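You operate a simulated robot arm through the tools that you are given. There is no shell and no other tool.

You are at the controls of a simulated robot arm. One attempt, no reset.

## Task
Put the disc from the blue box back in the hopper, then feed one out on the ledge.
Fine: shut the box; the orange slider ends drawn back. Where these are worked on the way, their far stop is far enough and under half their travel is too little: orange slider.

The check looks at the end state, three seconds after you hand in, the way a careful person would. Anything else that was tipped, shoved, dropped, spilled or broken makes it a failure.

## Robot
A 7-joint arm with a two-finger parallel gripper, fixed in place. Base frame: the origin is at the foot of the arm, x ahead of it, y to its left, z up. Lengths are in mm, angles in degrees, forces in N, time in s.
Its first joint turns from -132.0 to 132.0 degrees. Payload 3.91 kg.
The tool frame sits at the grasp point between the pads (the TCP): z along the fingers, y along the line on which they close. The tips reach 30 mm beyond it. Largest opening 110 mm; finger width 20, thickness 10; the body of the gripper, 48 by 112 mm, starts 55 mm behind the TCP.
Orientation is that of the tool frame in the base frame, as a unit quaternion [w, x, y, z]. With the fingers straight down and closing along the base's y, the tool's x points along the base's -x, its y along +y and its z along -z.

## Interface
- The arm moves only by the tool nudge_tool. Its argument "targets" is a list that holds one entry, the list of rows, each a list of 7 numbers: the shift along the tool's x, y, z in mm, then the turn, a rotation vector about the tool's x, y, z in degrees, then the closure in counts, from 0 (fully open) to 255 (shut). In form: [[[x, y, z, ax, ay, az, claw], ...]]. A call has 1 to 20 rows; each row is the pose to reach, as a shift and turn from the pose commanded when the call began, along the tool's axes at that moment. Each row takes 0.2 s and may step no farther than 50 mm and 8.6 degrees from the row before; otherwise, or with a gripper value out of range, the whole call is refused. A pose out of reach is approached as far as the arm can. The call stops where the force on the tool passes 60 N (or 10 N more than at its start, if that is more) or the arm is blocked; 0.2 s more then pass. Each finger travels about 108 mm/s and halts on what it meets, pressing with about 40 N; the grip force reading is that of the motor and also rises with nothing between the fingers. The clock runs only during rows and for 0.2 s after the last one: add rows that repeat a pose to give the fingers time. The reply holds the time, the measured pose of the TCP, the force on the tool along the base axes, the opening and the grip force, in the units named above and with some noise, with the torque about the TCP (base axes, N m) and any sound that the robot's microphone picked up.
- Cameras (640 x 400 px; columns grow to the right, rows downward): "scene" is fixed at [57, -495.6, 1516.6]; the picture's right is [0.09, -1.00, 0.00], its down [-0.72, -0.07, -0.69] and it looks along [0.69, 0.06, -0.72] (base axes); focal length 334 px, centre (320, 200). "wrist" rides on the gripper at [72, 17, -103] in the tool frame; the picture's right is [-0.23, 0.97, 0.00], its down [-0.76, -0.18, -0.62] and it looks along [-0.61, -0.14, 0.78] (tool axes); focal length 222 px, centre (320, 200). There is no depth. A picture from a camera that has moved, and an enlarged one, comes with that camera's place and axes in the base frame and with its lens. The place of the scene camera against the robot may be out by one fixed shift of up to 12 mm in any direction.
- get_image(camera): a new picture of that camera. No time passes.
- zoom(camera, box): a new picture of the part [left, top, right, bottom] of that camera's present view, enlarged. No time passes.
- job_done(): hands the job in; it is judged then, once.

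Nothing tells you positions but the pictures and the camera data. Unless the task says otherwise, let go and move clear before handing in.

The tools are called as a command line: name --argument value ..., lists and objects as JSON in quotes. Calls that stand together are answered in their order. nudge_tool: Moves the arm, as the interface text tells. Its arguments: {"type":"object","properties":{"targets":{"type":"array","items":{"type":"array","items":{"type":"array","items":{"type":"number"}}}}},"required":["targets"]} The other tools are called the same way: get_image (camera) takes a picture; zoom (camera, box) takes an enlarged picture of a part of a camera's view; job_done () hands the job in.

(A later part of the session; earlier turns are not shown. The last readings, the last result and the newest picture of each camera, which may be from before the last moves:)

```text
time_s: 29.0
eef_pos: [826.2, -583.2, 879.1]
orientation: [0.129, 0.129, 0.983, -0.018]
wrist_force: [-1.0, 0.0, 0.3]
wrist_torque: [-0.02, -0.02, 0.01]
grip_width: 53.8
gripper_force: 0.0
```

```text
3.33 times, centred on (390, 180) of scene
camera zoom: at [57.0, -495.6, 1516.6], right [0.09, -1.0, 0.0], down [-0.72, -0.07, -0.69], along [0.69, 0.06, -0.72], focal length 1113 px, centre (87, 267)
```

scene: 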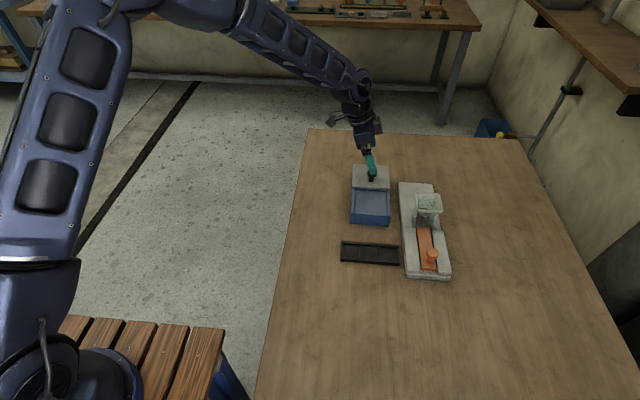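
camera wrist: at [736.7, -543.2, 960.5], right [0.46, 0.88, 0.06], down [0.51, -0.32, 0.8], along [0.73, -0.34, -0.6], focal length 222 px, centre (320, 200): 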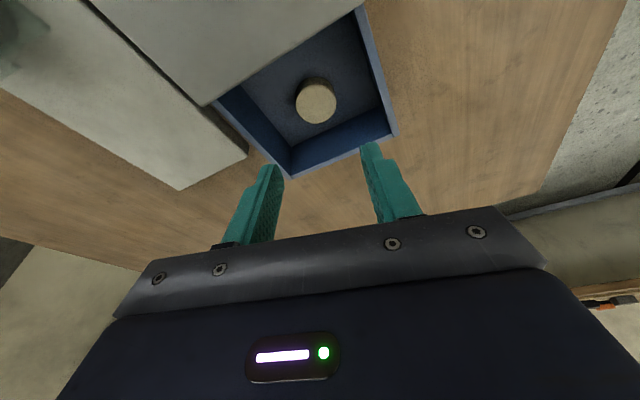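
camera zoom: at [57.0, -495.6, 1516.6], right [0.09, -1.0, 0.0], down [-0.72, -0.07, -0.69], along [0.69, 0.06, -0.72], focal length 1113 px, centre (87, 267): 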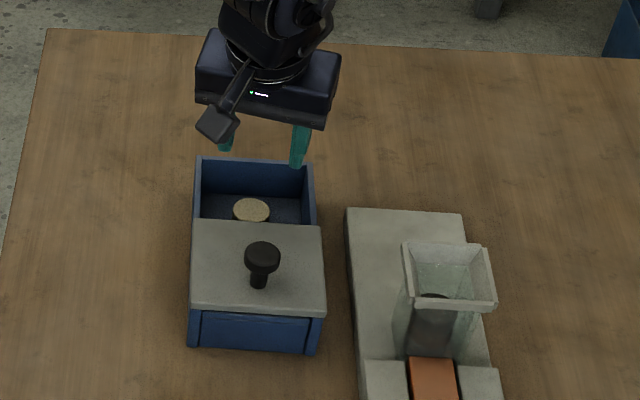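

The disc position is confirmed. I'll descend into the well part-way and check.

nudge_tool --targets '[[[5.2, 0, 19.3, 0, 0, 0, 130], [10.4, 0, 38.6, 0, 0, 0, 130], [15.5, 0, 58, 0, 0, 0, 130], [15.5, 0, 58, 0, 0, 0, 130]]]'

get_image --camera "wrist"

zoom --camera "scene" --box '[340, 130, 410, 200]'

```text
time_s: 30.0
eef_pos: [825.3, -585.2, 821.6]
orientation: [0.129, 0.129, 0.983, -0.017]
wrist_force: [0.0, -0.6, -0.4]
wrist_torque: [0.01, -0.01, 0.02]
grip_width: 53.8
gripper_force: 0.1
```

```text
taken
camera wrist: at [736.3, -544.0, 902.2], right [0.46, 0.88, 0.06], down [0.51, -0.32, 0.8], along [0.73, -0.34, -0.6], focal length 222 px, centre (320, 200)
```

wrist: 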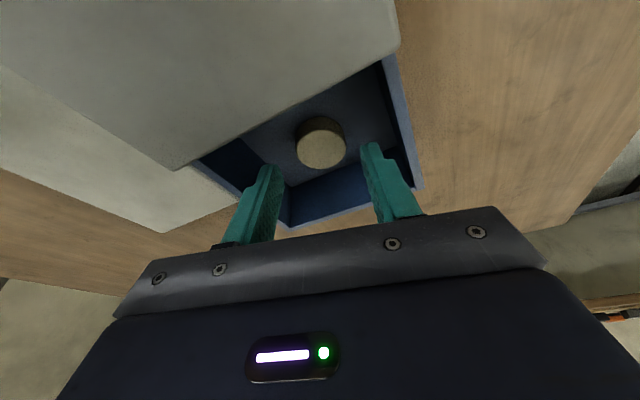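

```text
5.71 times, centred on (375, 165) of scene
camera zoom: at [57.0, -495.6, 1516.6], right [0.09, -1.0, 0.0], down [-0.72, -0.07, -0.69], along [0.69, 0.06, -0.72], focal length 1908 px, centre (6, 400)
```

zoom: 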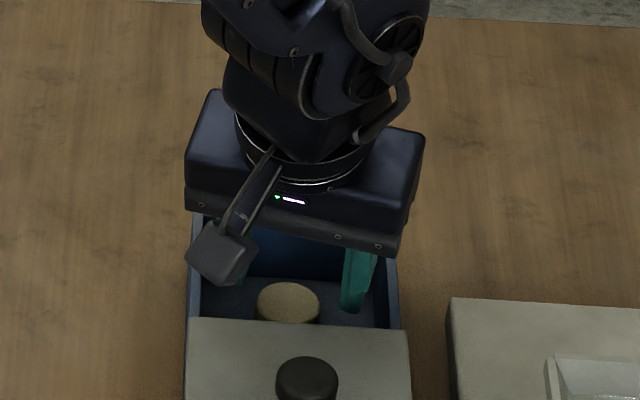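

The alignment is good. I'll descend the last 20 mm and check for contact.

nudge_tool --targets '[[[2.6, 1, 9.7, 0, 0, 0, 130], [4, 1.5, 15, 0, 0, 0, 130], [5.2, 1.5, 19.3, 0, 0, 0, 130]]]'

zoom --camera "wrist" --box '[220, 90, 420, 240]'

```text
time_s: 30.8
eef_pos: [826.5, -582.2, 801.7]
orientation: [0.13, 0.129, 0.983, -0.017]
wrist_force: [0.4, 0.7, 0.2]
wrist_torque: [0.0, -0.02, 0.03]
grip_width: 53.7
gripper_force: 0.0
```

```text
2.67 times, centred on (320, 165) of wrist
camera zoom: at [737.0, -542.5, 882.9], right [0.46, 0.88, 0.06], down [0.51, -0.32, 0.8], along [0.73, -0.34, -0.6], focal length 592 px, centre (320, 293)
```

zoom: 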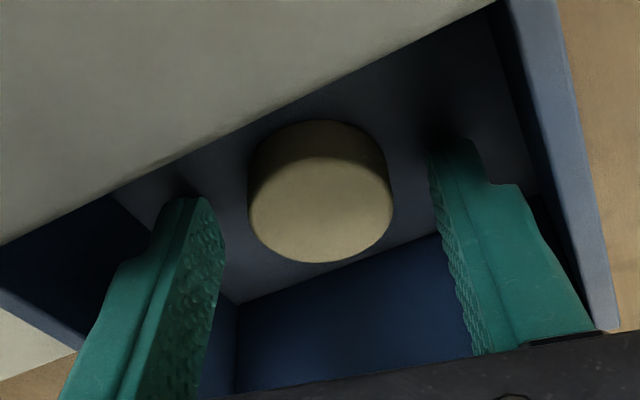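

The disc is centered between the fingertips. Closing on it.

nudge_tool --targets '[[[0, 0, 0, 0, 0, 0, 160], [0, 0, 0, 0, 0, 0, 200], [0, 0, 0, 0, 0, 0, 210], [0, 0, 0, 0, 0, 0, 210]]]'

zoom --camera "wrist" --box '[220, 90, 420, 240]'

```text
time_s: 31.8
eef_pos: [827.2, -583.4, 800.6]
orientation: [0.13, 0.13, 0.983, -0.018]
wrist_force: [0.1, -0.1, 0.8]
wrist_torque: [0.0, 0.0, 0.0]
grip_width: 34.1
gripper_force: 40.2
```

```text
2.67 times, centred on (320, 165) of wrist
camera zoom: at [737.1, -542.5, 882.8], right [0.46, 0.88, 0.06], down [0.51, -0.32, 0.8], along [0.73, -0.34, -0.6], focal length 592 px, centre (320, 293)
```

zoom: 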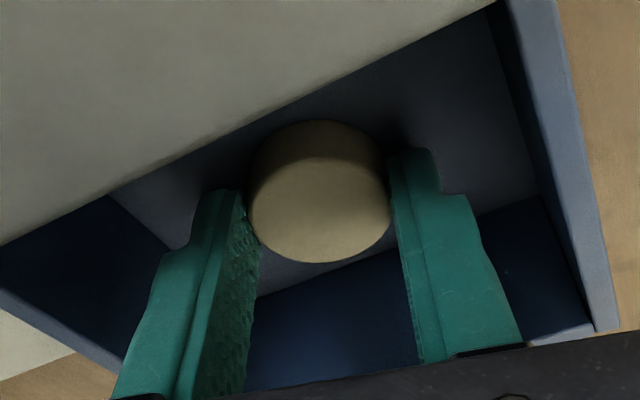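

The grip holds at 34 mm. I'll lift straight up slowly.

nudge_tool --targets '[[[-1.3, 0, -4.8, 0, 0, 0, 210], [-5.2, 0, -19.3, 0, 0, 0, 210], [-10.4, 0, -38.6, 0, 0, 0, 210], [-18.1, 0, -67.6, 0, 0, 0, 210], [-25.9, 0, -96.6, 0, 0, 0, 210], [-33.7, 0, -125.6, 0, 0, 0, 210]]]'

get_image --camera "wrist"

zoom --camera "scene" --box '[330, 120, 450, 240]'

```text
time_s: 33.2
eef_pos: [827.6, -581.9, 931.9]
orientation: [0.129, 0.129, 0.983, -0.017]
wrist_force: [0.5, 0.0, -0.6]
wrist_torque: [0.01, 0.02, -0.01]
grip_width: 34.4
gripper_force: 40.5
```

```text
taken
camera wrist: at [738.2, -541.1, 1011.9], right [0.46, 0.88, 0.06], down [0.51, -0.32, 0.8], along [0.73, -0.34, -0.6], focal length 222 px, centre (320, 200)
```

wrist: 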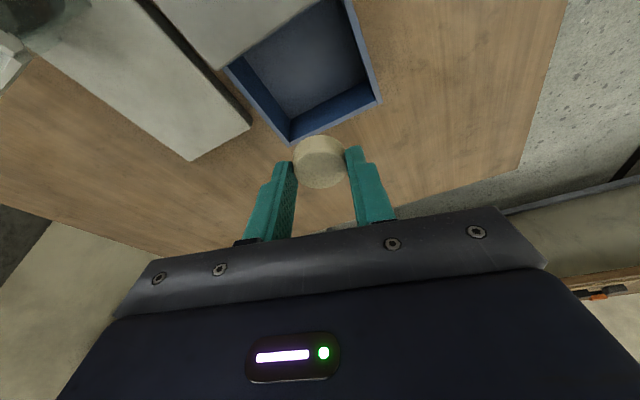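

```text
3.33 times, centred on (390, 180) of scene
camera zoom: at [57.0, -495.6, 1516.6], right [0.09, -1.0, 0.0], down [-0.72, -0.07, -0.69], along [0.69, 0.06, -0.72], focal length 1113 px, centre (87, 267)
```

zoom: 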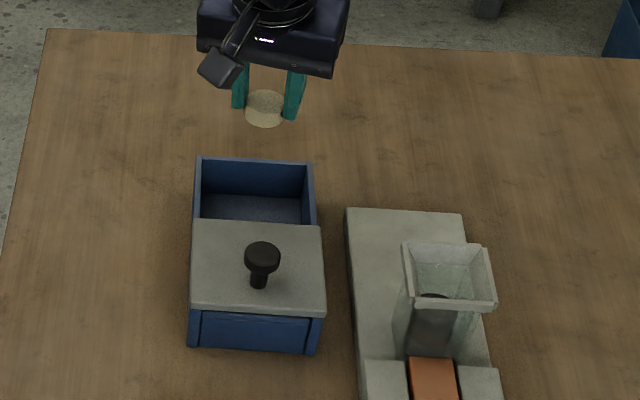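

The disc is held and clear of the box. I'll carry it over at height to above the hopper, around (682, -735).

nudge_tool --targets '[[[6, -12, -8, 0, 0, 0, 210], [18, -35, -16, 0, 0, 0, 210], [31, -60, -25, 0, 0, 0, 210], [45, -86, -33, 0, 0, 0, 210], [59, -112, -41, 0, 0, 0, 210], [73, -139, -48, 0, 0, 0, 210], [86, -165, -52, 0, 0, 0, 210], [93, -179, -54, 0, 0, 0, 210], [96.7, -186, -54.8, 0, 0, 0, 210], [96.7, -186, -54.8, 0, 0, 0, 210]]]'

get_image --camera "wrist"

zoom --camera "wrist" --box '[220, 40, 420, 200]'

zoom --camera "scene" --box '[370, 140, 490, 260]'

```text
time_s: 35.4
eef_pos: [674.5, -734.1, 956.9]
orientation: [0.13, 0.128, 0.983, -0.016]
wrist_force: [0.4, -0.4, 0.4]
wrist_torque: [-0.05, 0.02, -0.01]
grip_width: 34.0
gripper_force: 40.1
```

```text
taken
camera wrist: at [584.8, -693.4, 1039.4], right [0.46, 0.88, 0.06], down [0.51, -0.32, 0.8], along [0.73, -0.34, -0.6], focal length 222 px, centre (320, 200)
```

wrist: 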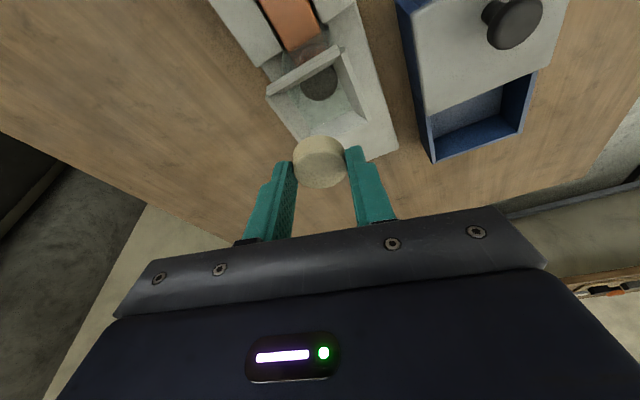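

```text
2.50 times, centred on (320, 120) of wrist
camera zoom: at [584.8, -693.4, 1039.4], right [0.46, 0.88, 0.06], down [0.51, -0.32, 0.8], along [0.73, -0.34, -0.6], focal length 555 px, centre (320, 400)
```

zoom: 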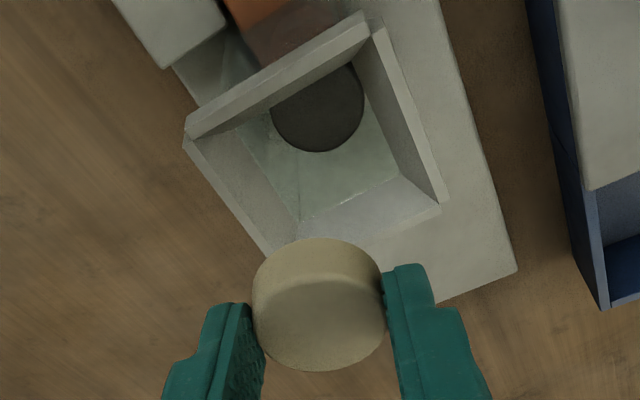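

```text
3.33 times, centred on (430, 200) of scene
camera zoom: at [57.0, -495.6, 1516.6], right [0.09, -1.0, 0.0], down [-0.72, -0.07, -0.69], along [0.69, 0.06, -0.72], focal length 1113 px, centre (-47, 200)
```

zoom: 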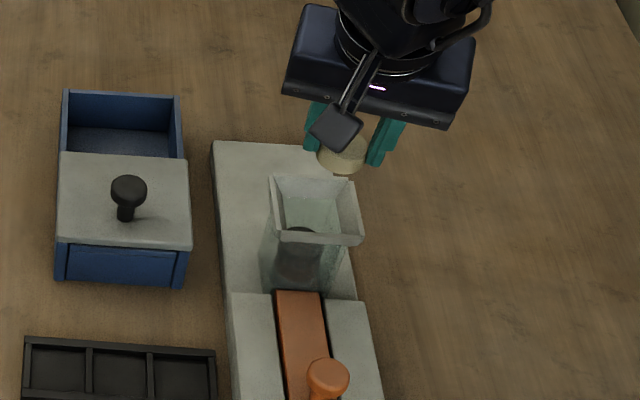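

The hopper rim center works out to about (681, -733), top z≈866. I'll shift slightly and lower so the disc sits just above the rim.

nudge_tool --targets '[[[3, 3.2, 13, 0, 0, 0, 210], [7, 3.2, 27, 0, 0, 0, 210], [11, 3.2, 41, 0, 0, 0, 210], [14, 3.2, 53, 0, 0, 0, 210], [14, 3.2, 53, 0, 0, 0, 210]]]'

zoom --camera "wrist" --box '[220, 60, 420, 220]'

zoom --camera "scene" --box '[390, 160, 470, 240]'

```text
time_s: 36.6
eef_pos: [675.0, -731.4, 903.2]
orientation: [0.129, 0.129, 0.983, -0.017]
wrist_force: [-0.8, 0.4, -0.2]
wrist_torque: [-0.02, 0.0, -0.02]
grip_width: 34.3
gripper_force: 40.0
```

```text
2.50 times, centred on (320, 140) of wrist
camera zoom: at [585.0, -690.7, 984.3], right [0.46, 0.88, 0.06], down [0.51, -0.32, 0.8], along [0.73, -0.34, -0.6], focal length 555 px, centre (320, 350)
```

zoom: 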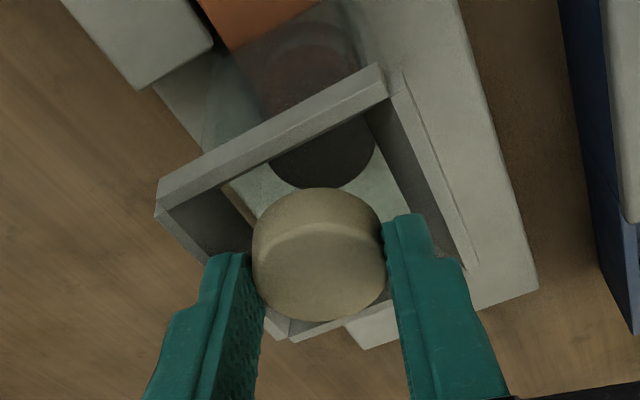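

```text
5.00 times, centred on (430, 200) of scene
camera zoom: at [57.0, -495.6, 1516.6], right [0.09, -1.0, 0.0], down [-0.72, -0.07, -0.69], along [0.69, 0.06, -0.72], focal length 1670 px, centre (-230, 200)
```

zoom: 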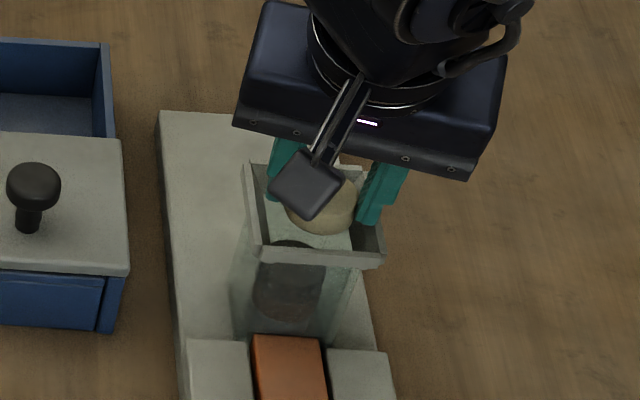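

The disc is within about 3 mm of the hopper center and just above the rim. A small correction, then release.

nudge_tool --targets '[[[-2.3, 0.8, 2.2, 0, 0, 0, 210], [-2.3, 0.8, 2.2, 0, 0, 0, 210]]]'

nudge_tool --targets '[[[0, 0, 0, 0, 0, 0, 130], [0, 0, 0, 0, 0, 0, 120], [0, 0, 0, 0, 0, 0, 120]]]'

zoom --camera "wrist" --box '[220, 60, 420, 220]'

zoom --camera "scene" --box '[390, 160, 470, 240]'

```text
time_s: 37.2
eef_pos: [677.9, -730.4, 904.0]
orientation: [0.13, 0.129, 0.983, -0.018]
wrist_force: [0.0, 0.7, -1.0]
wrist_torque: [0.05, 0.02, 0.03]
grip_width: 34.1
gripper_force: 39.8
```

```text
time_s: 38.0
eef_pos: [678.3, -729.3, 902.6]
orientation: [0.129, 0.128, 0.983, -0.017]
wrist_force: [-1.2, 11.8, 5.6]
wrist_torque: [0.43, 0.04, -0.17]
grip_width: 39.8
gripper_force: 0.1
```

```text
2.50 times, centred on (320, 140) of wrist
camera zoom: at [588.4, -689.4, 983.5], right [0.46, 0.88, 0.06], down [0.51, -0.32, 0.8], along [0.73, -0.34, -0.6], focal length 555 px, centre (320, 350)
```

zoom: 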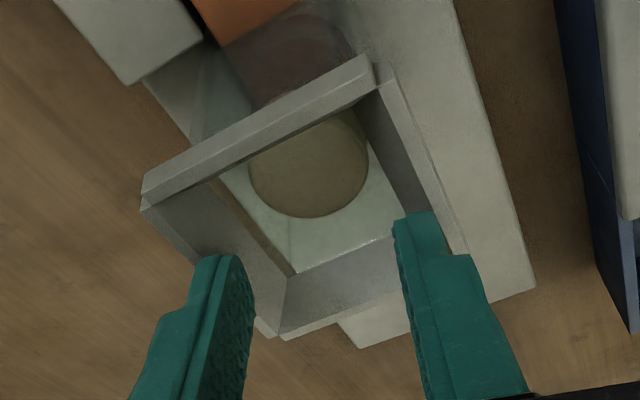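

```text
5.00 times, centred on (430, 200) of scene
camera zoom: at [57.0, -495.6, 1516.6], right [0.09, -1.0, 0.0], down [-0.72, -0.07, -0.69], along [0.69, 0.06, -0.72], focal length 1670 px, centre (-230, 200)
```

zoom: 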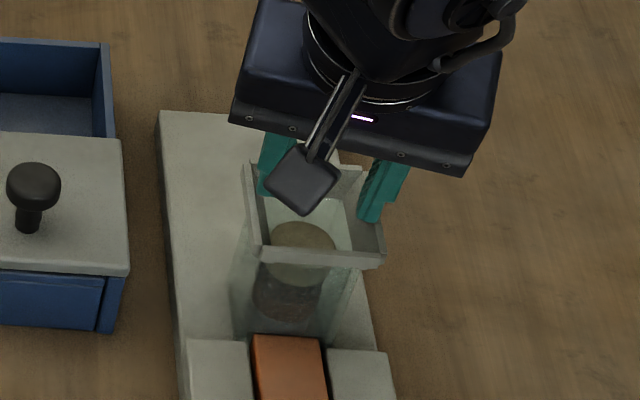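

The disc dropped flat onto the stack, but a fingertip is touching the rim's inside. I'll close slightly to relieve it, then rise straight up.

nudge_tool --targets '[[[0, 0, 0, 0, 0, 0, 170], [0, 0, 0, 0, 0, 0, 175], [-1.3, 0, -4.8, 0, 0, 0, 175], [-5.2, 0, -19.3, 0, 0, 0, 175], [-15.5, 0, -58, 0, 0, 0, 175], [-23.3, 0, -87, 0, 0, 0, 175]]]'

get_image --camera "wrist"

zoom --camera "wrist" --box '[220, 0, 420, 150]'

zoom --camera "scene" --box '[380, 170, 470, 290]'

```text
time_s: 39.4
eef_pos: [681.6, -730.5, 991.6]
orientation: [0.13, 0.13, 0.983, -0.016]
wrist_force: [0.1, 0.1, -0.5]
wrist_torque: [0.01, 0.09, 0.01]
grip_width: 34.5
gripper_force: 0.1
```

```text
taken
camera wrist: at [591.7, -690.0, 1073.8], right [0.46, 0.88, 0.06], down [0.51, -0.32, 0.8], along [0.73, -0.34, -0.6], focal length 222 px, centre (320, 200)
```

wrist: 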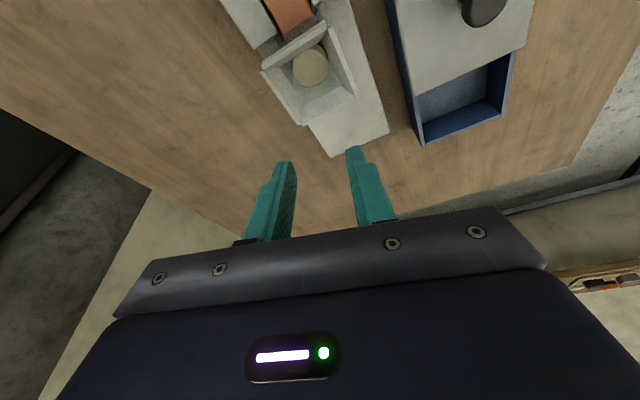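

```text
2.67 times, centred on (320, 75) of wrist
camera zoom: at [591.7, -690.0, 1073.8], right [0.46, 0.88, 0.06], down [0.51, -0.32, 0.8], along [0.73, -0.34, -0.6], focal length 592 px, centre (320, 533)
```

zoom: 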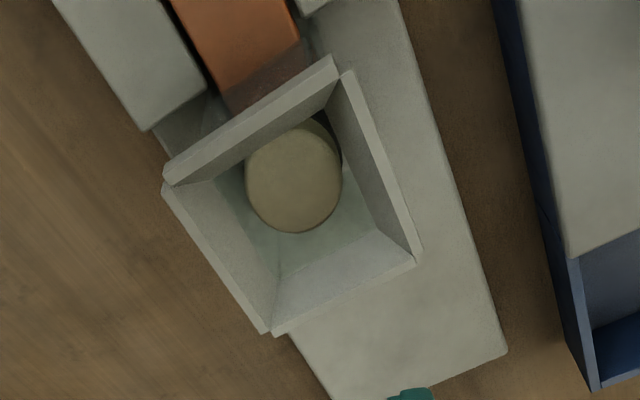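

```text
3.33 times, centred on (425, 230) of scene
camera zoom: at [57.0, -495.6, 1516.6], right [0.09, -1.0, 0.0], down [-0.72, -0.07, -0.69], along [0.69, 0.06, -0.72], focal length 1113 px, centre (-30, 100)
```

zoom: 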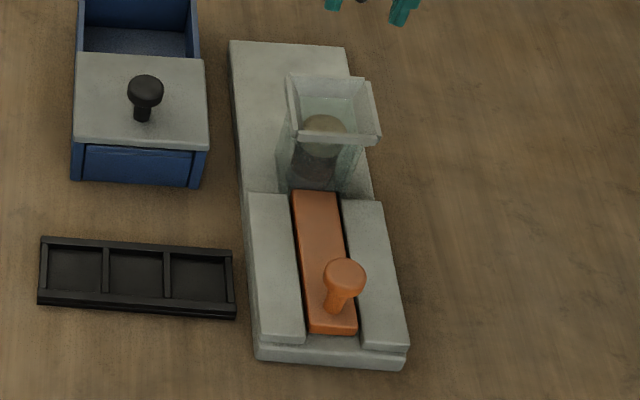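

The disc sits in the hopper on top of the stack and the feeder hasn't moved. Next I'll level the tool, yaw it so the fingers close along x, and move near the orange slider knob.

nudge_tool --targets '[[[0, 0, 0, 0, 7.5, 0, 100], [0, 0, 0, 0, 15, 0, 60]]]'

nudge_tool --targets '[[[14, -0.5, 3, 0, 0, 8, 40], [28, -1, 6, 0, 0, 16, 40], [42, -1.5, 9, 0, 0, 24, 40], [56, -2, 12, 0, 0, 32, 40], [70, -2.5, 15, 0, 0, 40, 40], [84, -3, 18, 0, 0, 48, 40], [98, -4, 21, 0, 0, 56, 40], [112, -5, 25, 0, 0, 64, 40], [126, -5, 28, 0, 0, 72, 40], [140, -5.5, 31, 0, 0, 75, 40]]]'

get_image --camera "wrist"

```text
time_s: 40.0
eef_pos: [679.7, -731.9, 993.4]
orientation: [0.0, 0.13, 0.991, 0.0]
wrist_force: [-1.2, 0.4, 0.0]
wrist_torque: [0.02, -0.02, 0.02]
grip_width: 84.2
gripper_force: 0.2
```

```text
time_s: 42.2
eef_pos: [542.2, -700.4, 960.4]
orientation: [0.0, 0.708, 0.706, 0.001]
wrist_force: [0.1, -0.6, 0.0]
wrist_torque: [0.02, 0.01, 0.01]
grip_width: 92.5
gripper_force: 0.0
```

```text
taken
camera wrist: at [558.5, -628.0, 1063.4], right [0.97, -0.23, 0.0], down [-0.18, -0.76, 0.62], along [-0.14, -0.61, -0.78], focal length 222 px, centre (320, 200)
```

wrist: 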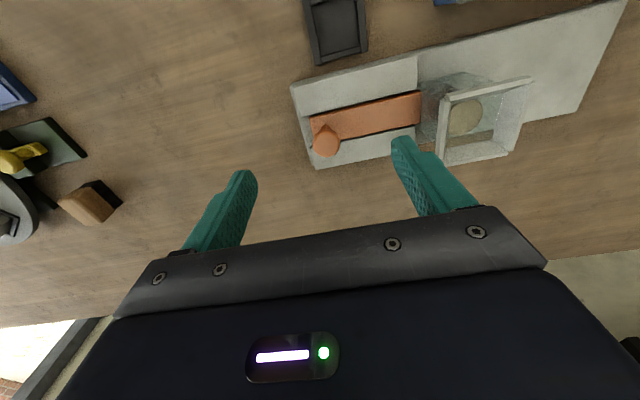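

zoom --camera "wrist" --box '[285, 60, 435, 180]'

zoom --camera "wrist" --box '[400, 20, 560, 180]'

```text
3.33 times, centred on (360, 120) of wrist
camera zoom: at [558.5, -628.0, 1063.4], right [0.97, -0.23, 0.0], down [-0.18, -0.76, 0.62], along [-0.14, -0.61, -0.78], focal length 740 px, centre (187, 467)
```

zoom: 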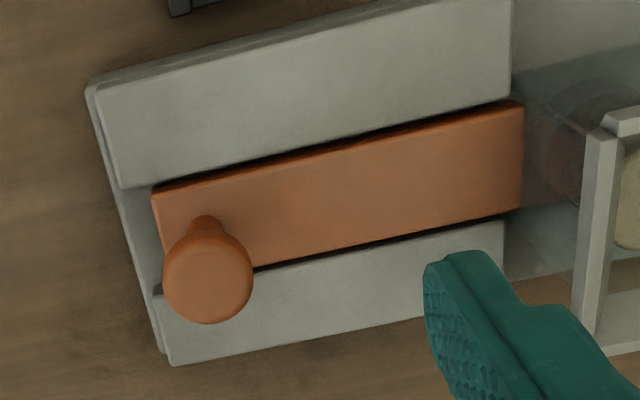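

```text
2.50 times, centred on (480, 100) of wrist
camera zoom: at [558.5, -628.0, 1063.4], right [0.97, -0.23, 0.0], down [-0.18, -0.76, 0.62], along [-0.14, -0.61, -0.78], focal length 555 px, centre (-80, 450)
```

zoom: 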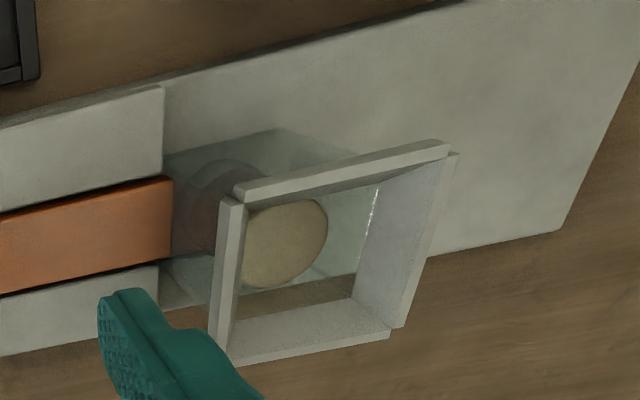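

The slider knob is at about (542, -730), top z≈835, with its front end right at the hopper. I'll move over it and lower around the head.

nudge_tool --targets '[[[-15, 0, 20, 0, 0, 0, 60], [-30, 0, 45, 0, 0, 0, 70], [-30, 0, 70, 0, 0, 0, 80], [-30, 0, 95, 0, 0, 0, 80], [-30, 0, 95, 0, 0, 0, 80]]]'

get_image --camera "wrist"

zoom --camera "scene" --box '[380, 190, 480, 290]'

```text
time_s: 43.4
eef_pos: [540.2, -730.6, 867.8]
orientation: [0.0, 0.707, 0.707, 0.0]
wrist_force: [-0.3, 0.1, 0.6]
wrist_torque: [0.0, 0.01, 0.0]
grip_width: 75.4
gripper_force: 0.0
```

```text
taken
camera wrist: at [557.0, -658.9, 970.8], right [0.97, -0.23, 0.0], down [-0.18, -0.76, 0.62], along [-0.14, -0.61, -0.78], focal length 222 px, centre (320, 200)
```

wrist: 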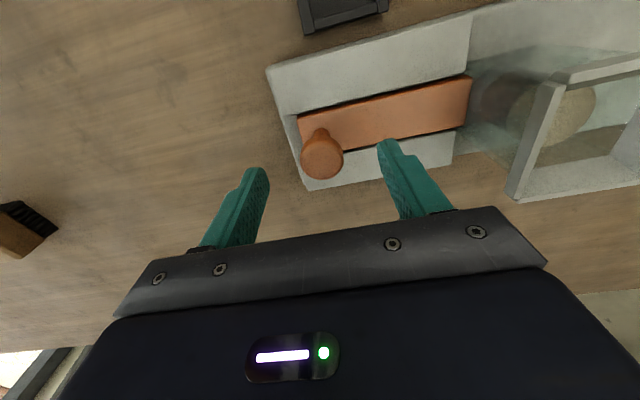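

```text
4.00 times, centred on (430, 240) of scene
camera zoom: at [57.0, -495.6, 1516.6], right [0.09, -1.0, 0.0], down [-0.72, -0.07, -0.69], along [0.69, 0.06, -0.72], focal length 1336 px, centre (-120, 40)
```

zoom: 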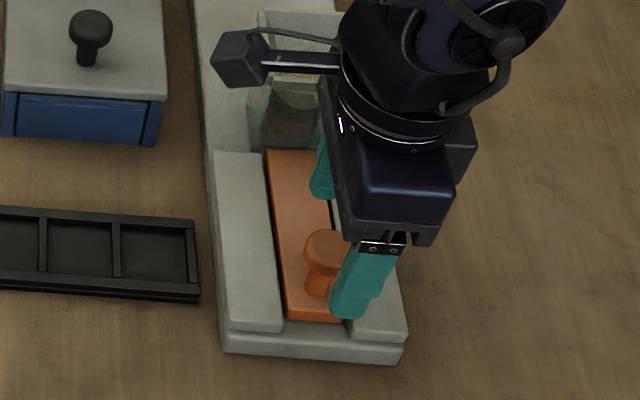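

The knob lines up with the fingers. I'll descend to z≈839 and check.

nudge_tool --targets '[[[0, 1, 10, 0, 0, 0, 80], [0, 1, 20, 0, 0, 0, 80], [0, 1, 29, 0, 0, 0, 80]]]'

zoom --camera "wrist" --box '[200, 80, 480, 240]'

zoom --camera "scene" --box '[380, 190, 480, 290]'

```text
time_s: 44.2
eef_pos: [540.7, -731.2, 838.4]
orientation: [0.0, 0.707, 0.708, -0.001]
wrist_force: [0.8, 0.1, -0.4]
wrist_torque: [-0.03, 0.01, 0.0]
grip_width: 75.6
gripper_force: 0.0
```

```text
2.29 times, centred on (340, 160) of wrist
camera zoom: at [557.3, -659.4, 940.8], right [0.97, -0.23, 0.0], down [-0.18, -0.76, 0.62], along [-0.14, -0.61, -0.78], focal length 508 px, centre (274, 291)
```

zoom: 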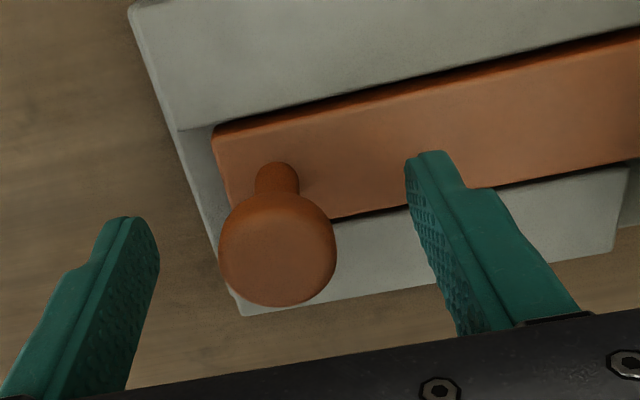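

```text
4.00 times, centred on (430, 240) of scene
camera zoom: at [57.0, -495.6, 1516.6], right [0.09, -1.0, 0.0], down [-0.72, -0.07, -0.69], along [0.69, 0.06, -0.72], focal length 1336 px, centre (-120, 40)
```

zoom: 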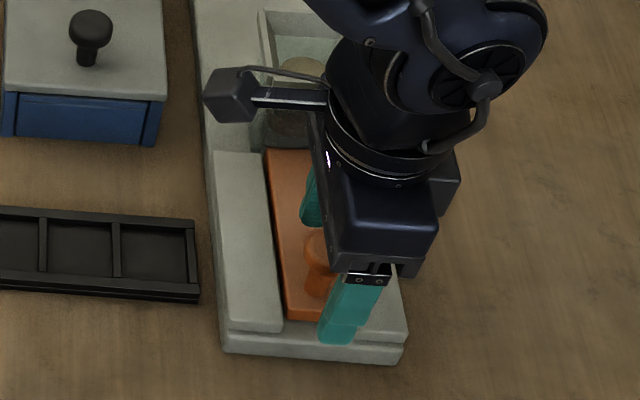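

The head is level with the pads and centered. Closing on the knob.

nudge_tool --targets '[[[0, 0, 0, 0, 0, 0, 150], [0, 0, 0, 0, 0, 0, 200], [0, 0, 0, 0, 0, 0, 220], [0, 0, 0, 0, 0, 0, 220]]]'

zoom --camera "wrist" --box '[200, 80, 480, 240]'

```text
time_s: 45.2
eef_pos: [541.0, -730.7, 838.1]
orientation: [0.0, 0.707, 0.708, 0.0]
wrist_force: [12.2, -3.4, -2.9]
wrist_torque: [-0.17, -0.11, 0.01]
grip_width: 29.0
gripper_force: 44.9
```

```text
2.29 times, centred on (340, 160) of wrist
camera zoom: at [558.0, -659.4, 940.9], right [0.97, -0.23, 0.0], down [-0.18, -0.76, 0.62], along [-0.14, -0.61, -0.78], focal length 508 px, centre (274, 291)
```

zoom: 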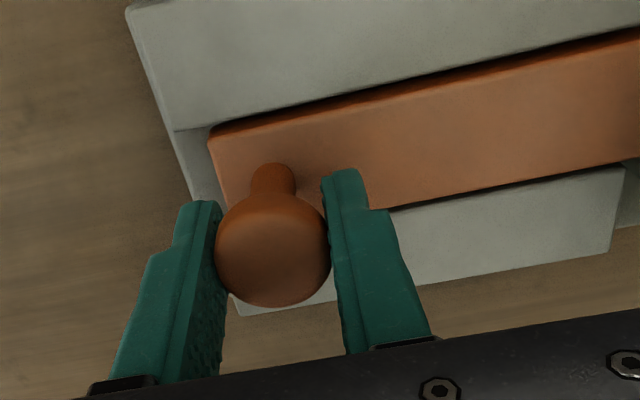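

I have the slider knob, pressed slightly against its back stop. Now I'll push forward (+x) slowly.

nudge_tool --targets '[[[0, 4, 0, 0, 0, 0, 220], [0, 8, 0, 0, 0, 0, 220], [0, 12, 0, 0, 0, 0, 220], [0, 16, 0, 0, 0, 0, 220], [0, 20, 0, 0, 0, 0, 220]]]'

get_image --camera "wrist"

```text
time_s: 46.4
eef_pos: [561.9, -731.0, 838.0]
orientation: [0.001, 0.707, 0.707, -0.001]
wrist_force: [-2.9, -8.4, -3.6]
wrist_torque: [0.32, 0.23, 0.0]
grip_width: 28.7
gripper_force: 45.3
```

```text
taken
camera wrist: at [578.9, -659.3, 940.8], right [0.97, -0.23, 0.0], down [-0.18, -0.76, 0.62], along [-0.14, -0.61, -0.78], focal length 222 px, centre (320, 200)
```

wrist: 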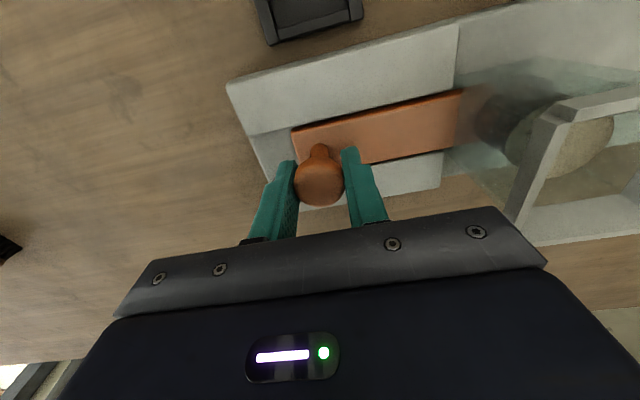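

It moves freely. Continuing forward.

nudge_tool --targets '[[[-0.4, 4, 0, 0, 0, 0, 220], [-0.4, 8, 0, 0, 0, 0, 220], [-0.4, 12, 0, 0, 0, 0, 220], [-0.4, 16, 0, 0, 0, 0, 220], [-0.4, 20, 0, 0, 0, 0, 220]]]'

get_image --camera "wrist"

zoom --camera "scene" --box '[380, 170, 480, 290]'

```text
time_s: 47.6
eef_pos: [581.3, -730.7, 837.9]
orientation: [0.0, 0.706, 0.708, 0.001]
wrist_force: [-0.9, -8.6, 4.2]
wrist_torque: [0.27, 0.06, 0.08]
grip_width: 28.7
gripper_force: 45.2
```

```text
taken
camera wrist: at [597.9, -659.3, 940.9], right [0.97, -0.23, 0.0], down [-0.18, -0.76, 0.62], along [-0.14, -0.61, -0.78], focal length 222 px, centre (320, 200)
```

wrist: 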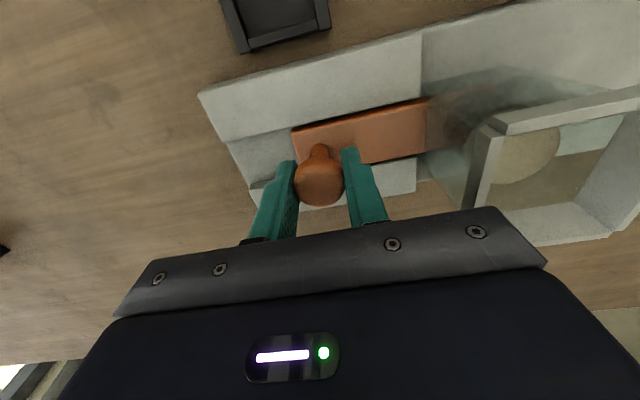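

```text
3.33 times, centred on (430, 230) of scene
camera zoom: at [57.0, -495.6, 1516.6], right [0.09, -1.0, 0.0], down [-0.72, -0.07, -0.69], along [0.69, 0.06, -0.72], focal length 1113 px, centre (-47, 100)
```

zoom: 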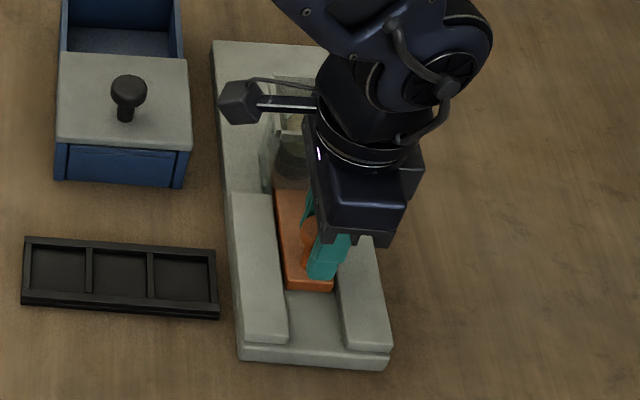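

The slider has moved 40 mm. Continuing carefully toward the far stop.

nudge_tool --targets '[[[-0.4, 3, 0, 0, 0, 0, 220], [-0.4, 6, 0, 0, 0, 0, 220], [-0.4, 9, 0, 0, 0, 0, 220], [-0.4, 12, 0, 0, 0, 0, 220]]]'

get_image --camera "wrist"

```text
time_s: 48.6
eef_pos: [593.4, -731.5, 837.5]
orientation: [0.0, 0.707, 0.708, 0.0]
wrist_force: [-1.1, -17.5, 4.3]
wrist_torque: [-0.22, -0.01, -0.03]
grip_width: 28.6
gripper_force: 45.0
```

```text
taken
camera wrist: at [610.0, -659.3, 940.9], right [0.97, -0.23, 0.0], down [-0.18, -0.76, 0.62], along [-0.14, -0.61, -0.78], focal length 222 px, centre (320, 200)
```

wrist: 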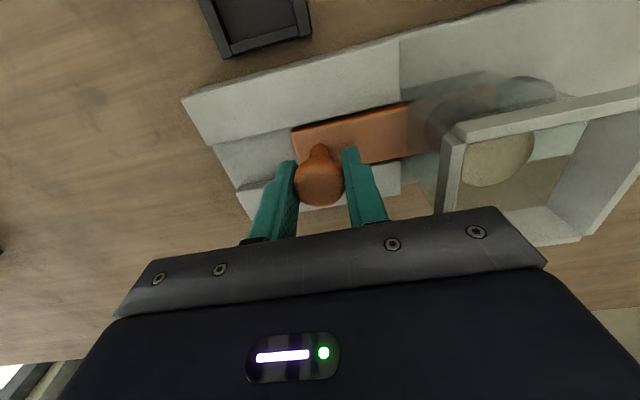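

A dark disc is emerging past the hopper. I'll correct the sideways drift slightly and continue.

nudge_tool --targets '[[[-1, 2, 0, 0, 0, 0, 220], [-1, 4, 0, 0, 0, 0, 220], [-1, 6, 0, 0, 0, 0, 220], [-1, 8, 0, 0, 0, 0, 220]]]'

get_image --camera "wrist"

```text
time_s: 49.6
eef_pos: [602.9, -730.3, 837.5]
orientation: [-0.001, 0.707, 0.708, 0.0]
wrist_force: [-1.8, 20.0, 12.3]
wrist_torque: [0.31, -0.01, 0.02]
grip_width: 28.9
gripper_force: 45.5
```

```text
taken
camera wrist: at [619.4, -659.5, 941.0], right [0.97, -0.23, 0.0], down [-0.18, -0.76, 0.62], along [-0.14, -0.61, -0.78], focal length 222 px, centre (320, 200)
```

wrist: 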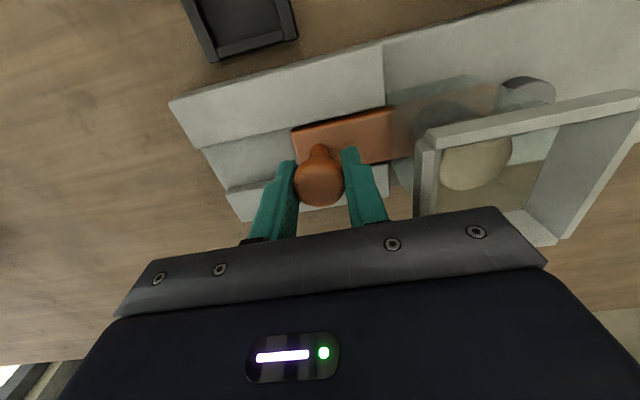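

The disc is nearly or fully out on the ledge. I'll trim the side force and ease forward in small steps to look for the far stop.

nudge_tool --targets '[[[0.6, 1, -0.5, 0, 0, 0, 220], [0.6, 2, -0.5, 0, 0, 0, 220], [0.6, 3, -0.5, 0, 0, 0, 220]]]'

get_image --camera "wrist"

zoom --camera "wrist" --box '[330, 60, 600, 250]'

zoom --camera "scene" --box '[380, 170, 480, 290]'

```text
time_s: 50.4
eef_pos: [605.6, -731.0, 836.9]
orientation: [0.001, 0.707, 0.707, 0.0]
wrist_force: [-2.2, 15.7, -1.3]
wrist_torque: [0.46, 0.05, -0.02]
grip_width: 28.6
gripper_force: 45.5
```

```text
taken
camera wrist: at [621.5, -659.4, 940.9], right [0.97, -0.23, 0.0], down [-0.18, -0.76, 0.62], along [-0.14, -0.61, -0.78], focal length 222 px, centre (320, 200)
```

wrist: 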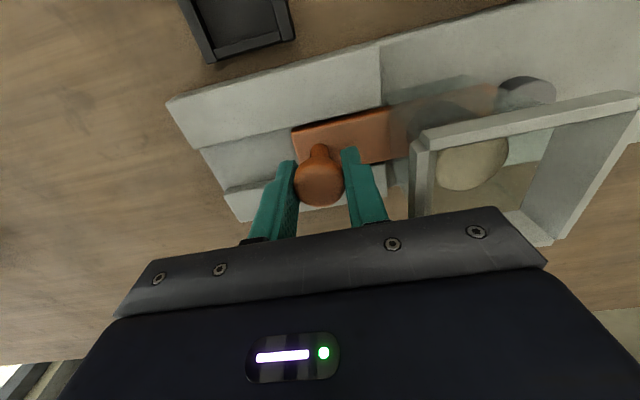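

```text
2.11 times, centred on (465, 155) of wrist
camera zoom: at [621.5, -659.4, 940.9], right [0.97, -0.23, 0.0], down [-0.18, -0.76, 0.62], along [-0.14, -0.61, -0.78], focal length 468 px, centre (15, 295)
```

zoom: 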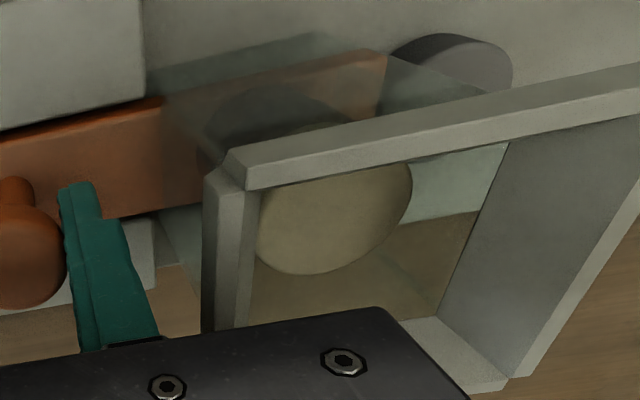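

```text
3.33 times, centred on (430, 230) of scene
camera zoom: at [57.0, -495.6, 1516.6], right [0.09, -1.0, 0.0], down [-0.72, -0.07, -0.69], along [0.69, 0.06, -0.72], focal length 1113 px, centre (-47, 100)
```

zoom: 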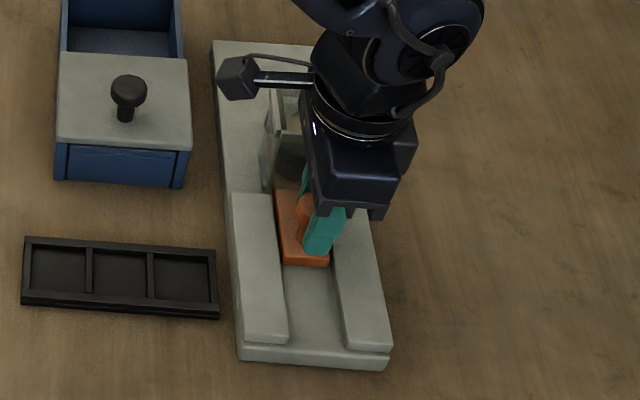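

The slider front is now about 10 mm beyond the hopper wall and the disc looks fully out. There's still ~14 mm finger clearance to the rim, so I'll creep on to find the far stop.

nudge_tool --targets '[[[0.7, 1.5, 0, 0, 0, 0, 220], [0.7, 3, 0, 0, 0, 0, 220], [0.7, 4.5, 0, 0, 0, 0, 220], [0.7, 6, 0, 0, 0, 0, 220]]]'

get_image --camera "wrist"

```text
time_s: 51.4
eef_pos: [611.1, -731.4, 836.9]
orientation: [0.001, 0.708, 0.707, 0.0]
wrist_force: [-0.5, -2.9, -10.9]
wrist_torque: [-0.24, 0.01, -0.01]
grip_width: 29.1
gripper_force: 44.8
```

```text
taken
camera wrist: at [627.1, -659.3, 940.8], right [0.97, -0.23, 0.0], down [-0.18, -0.76, 0.62], along [-0.14, -0.61, -0.78], focal length 222 px, centre (320, 200)
```

wrist: 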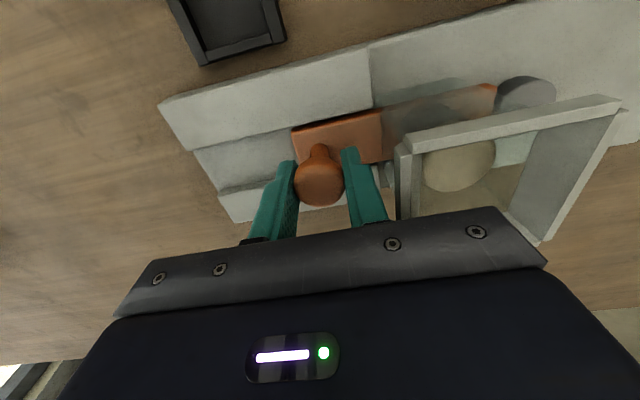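

Still no stop at about 70 mm. A few more millimetres in small steps.

nudge_tool --targets '[[[0.6, 1, 0.4, 0, 0, 0, 220], [0.6, 2, 0.4, 0, 0, 0, 220], [0.6, 3, 0.4, 0, 0, 0, 220], [0.6, 4, 0.4, 0, 0, 0, 220]]]'

zoom --camera "wrist" --box '[330, 60, 600, 250]'

```text
time_s: 52.4
eef_pos: [614.9, -730.2, 837.8]
orientation: [-0.001, 0.707, 0.707, 0.0]
wrist_force: [-6.7, -12.5, -1.7]
wrist_torque: [0.1, 0.11, 0.03]
grip_width: 28.9
gripper_force: 44.8
```

```text
2.11 times, centred on (465, 155) of wrist
camera zoom: at [630.7, -659.3, 940.9], right [0.97, -0.23, 0.0], down [-0.18, -0.76, 0.62], along [-0.14, -0.61, -0.78], focal length 468 px, centre (15, 295)
```

zoom: 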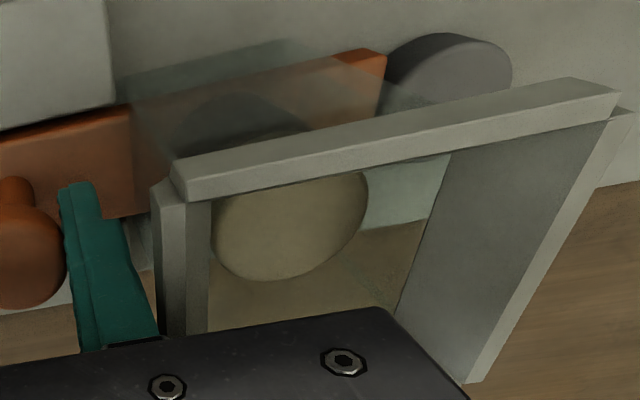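

A slight resistance is building. One more millimetre to confirm it's the stop.

nudge_tool --targets '[[[-0.5, 1, 0, 0, 0, 0, 220], [-0.5, 1.5, 0, 0, 0, 0, 220]]]'

```text
time_s: 53.0
eef_pos: [614.8, -731.6, 838.7]
orientation: [-0.001, 0.707, 0.707, -0.001]
wrist_force: [-27.5, -1.5, 8.1]
wrist_torque: [0.11, 0.3, 0.06]
grip_width: 28.8
gripper_force: 44.8
```

That's the far stop: about 74 mm of travel and the disc is fully out on the ledge. Now I'll draw the slider back.

nudge_tool --targets '[[[0, -1.5, 0, 0, 0, 0, 220], [0, -5, 0, 0, 0, 0, 220], [0, -9, 0, 0, 0, 0, 220], [0, -13, 0, 0, 0, 0, 220], [0, -17, 0, 0, 0, 0, 220], [0, -21, 0, 0, 0, 0, 220], [0, -25, 0, 0, 0, 0, 220], [0, -29, 0, 0, 0, 0, 220], [0, -33, 0, 0, 0, 0, 220], [0, -37, 0, 0, 0, 0, 220]]]'

get_image --camera "wrist"

zoom --camera "scene" --box '[380, 170, 480, 290]'

```text
time_s: 55.2
eef_pos: [580.1, -731.0, 838.6]
orientation: [0.0, 0.707, 0.708, -0.001]
wrist_force: [0.9, -4.4, 13.7]
wrist_torque: [0.51, -0.02, 0.02]
grip_width: 28.9
gripper_force: 45.2
```

```text
taken
camera wrist: at [596.1, -659.2, 940.8], right [0.97, -0.23, 0.0], down [-0.18, -0.76, 0.62], along [-0.14, -0.61, -0.78], focal length 222 px, centre (320, 200)
```

wrist: 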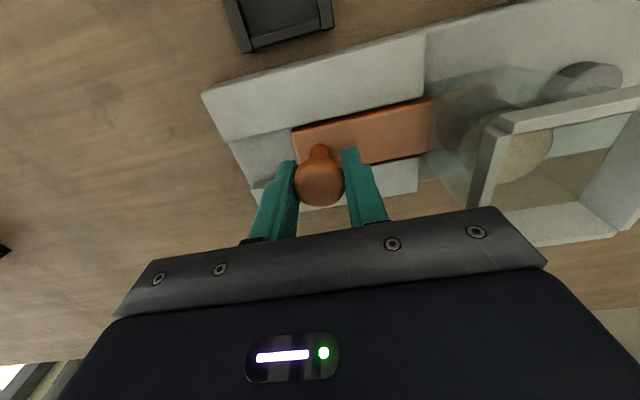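

```text
3.33 times, centred on (430, 230) of scene
camera zoom: at [57.0, -495.6, 1516.6], right [0.09, -1.0, 0.0], down [-0.72, -0.07, -0.69], along [0.69, 0.06, -0.72], focal length 1113 px, centre (-47, 100)
```

zoom: 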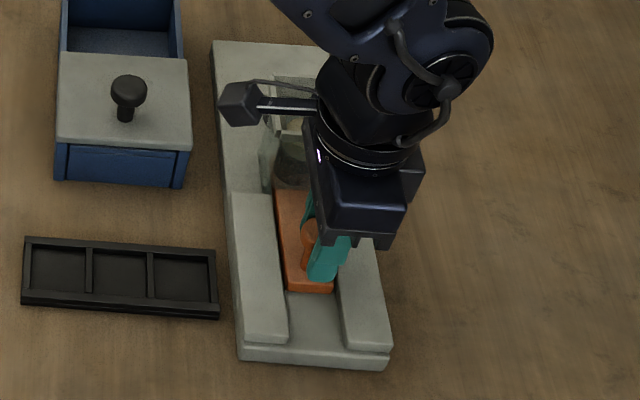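

The disc stayed out on the ledge. I'll keep drawing the slider back to its rear stop, easing the vertical load.

nudge_tool --targets '[[[0, -4, -0.6, 0, 0, 0, 220], [0, -8, -0.6, 0, 0, 0, 220], [0, -12, -0.6, 0, 0, 0, 220], [0, -16, -0.6, 0, 0, 0, 220], [0, -20, -0.6, 0, 0, 0, 220], [0, -24, -0.6, 0, 0, 0, 220], [0, -28, -0.6, 0, 0, 0, 220], [0, -32, -0.6, 0, 0, 0, 220], [0, -35, -0.6, 0, 0, 0, 220]]]'

get_image --camera "wrist"

```text
time_s: 57.2
eef_pos: [542.2, -730.4, 837.3]
orientation: [0.0, 0.707, 0.707, 0.0]
wrist_force: [-0.3, -7.1, 3.9]
wrist_torque: [0.18, 0.02, -0.06]
grip_width: 28.9
gripper_force: 45.3
```

```text
taken
camera wrist: at [559.9, -659.1, 940.8], right [0.97, -0.23, 0.0], down [-0.18, -0.76, 0.62], along [-0.14, -0.61, -0.78], focal length 222 px, centre (320, 200)
```

wrist: 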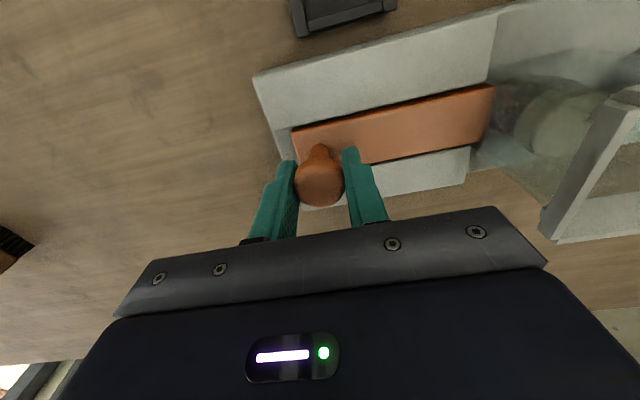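

A couple more millimetres to seat it at the rear stop.

nudge_tool --targets '[[[-0.3, -1, 0, 0, 0, 0, 220], [-0.3, -2, 0, 0, 0, 0, 220], [-0.3, -2.8, 0, 0, 0, 0, 220]]]'

```text
time_s: 58.0
eef_pos: [543.2, -729.8, 836.9]
orientation: [0.0, 0.706, 0.708, 0.0]
wrist_force: [6.1, -1.6, 2.5]
wrist_torque: [-0.2, -0.1, 0.05]
grip_width: 29.0
gripper_force: 45.5
```

The slider is at its rear stop. I'll open the fingers just a little and check before rising.

nudge_tool --targets '[[[0, 0, 0, 0, 0, 0, 180], [0, 0, 0, 0, 0, 0, 160], [0, 0, 0, 0, 0, 0, 160]]]'

zoom --camera "wrist" --box '[200, 80, 480, 240]'

```text
time_s: 58.8
eef_pos: [541.1, -730.9, 837.1]
orientation: [0.0, 0.707, 0.707, 0.0]
wrist_force: [0.3, -0.4, -0.3]
wrist_torque: [0.03, 0.03, 0.01]
grip_width: 41.0
gripper_force: 0.0
```

```text
2.29 times, centred on (340, 160) of wrist
camera zoom: at [557.6, -659.4, 940.8], right [0.97, -0.23, 0.0], down [-0.18, -0.76, 0.62], along [-0.14, -0.61, -0.78], focal length 508 px, centre (274, 291)
```

zoom: 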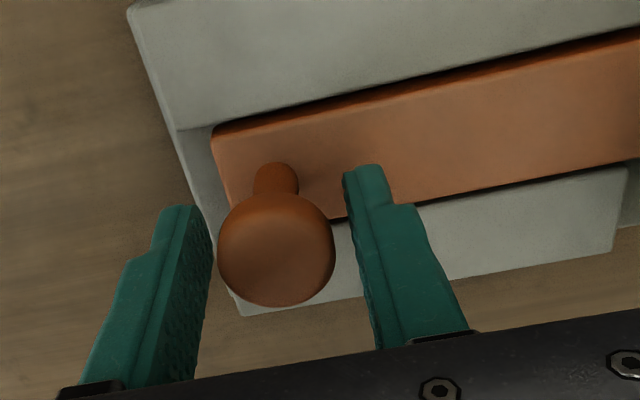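

The slider is back exactly where it started. I'll center the fingers on the knob and rise clear.

nudge_tool --targets '[[[0, -2, 0, 0, 0, 0, 160], [0, -2, -10, 0, 0, 0, 160], [0, -2, -30, 0, 0, 0, 160], [0, -2, -60, 0, 0, 0, 160], [0, -2, -100, 0, 0, 0, 160], [0, -2, -130, 0, 0, 0, 120]]]'

get_image --camera "wrist"

zoom --camera "scene" --box '[330, 150, 470, 290]'

```text
time_s: 60.2
eef_pos: [541.1, -731.4, 965.6]
orientation: [0.0, 0.707, 0.707, 0.001]
wrist_force: [0.7, -0.9, -0.6]
wrist_torque: [0.0, -0.02, 0.0]
grip_width: 58.3
gripper_force: 0.1
```

```text
taken
camera wrist: at [557.9, -660.1, 1068.7], right [0.97, -0.23, 0.0], down [-0.18, -0.76, 0.62], along [-0.14, -0.61, -0.78], focal length 222 px, centre (320, 200)
```

wrist: 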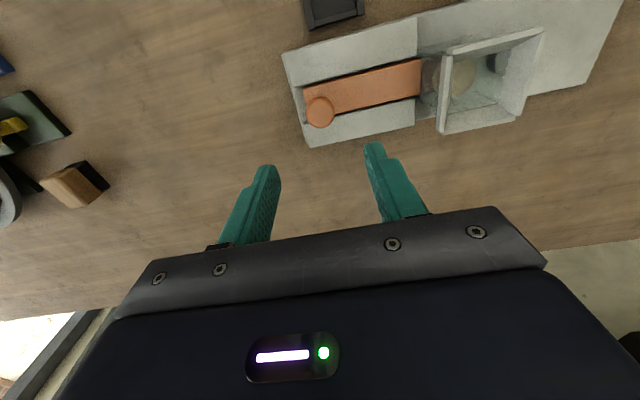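

```text
2.86 times, centred on (400, 220) of scene
camera zoom: at [57.0, -495.6, 1516.6], right [0.09, -1.0, 0.0], down [-0.72, -0.07, -0.69], along [0.69, 0.06, -0.72], focal length 954 px, centre (91, 143)
```

zoom: 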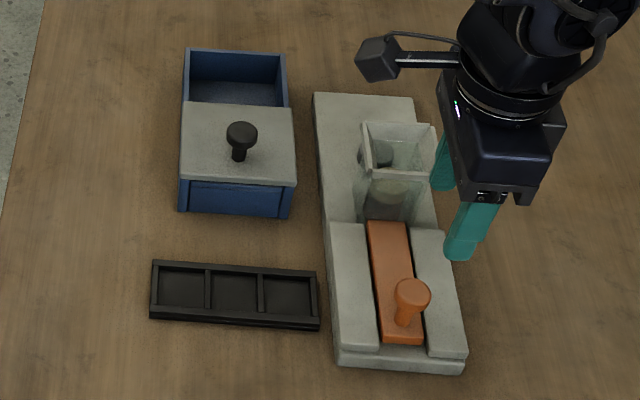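

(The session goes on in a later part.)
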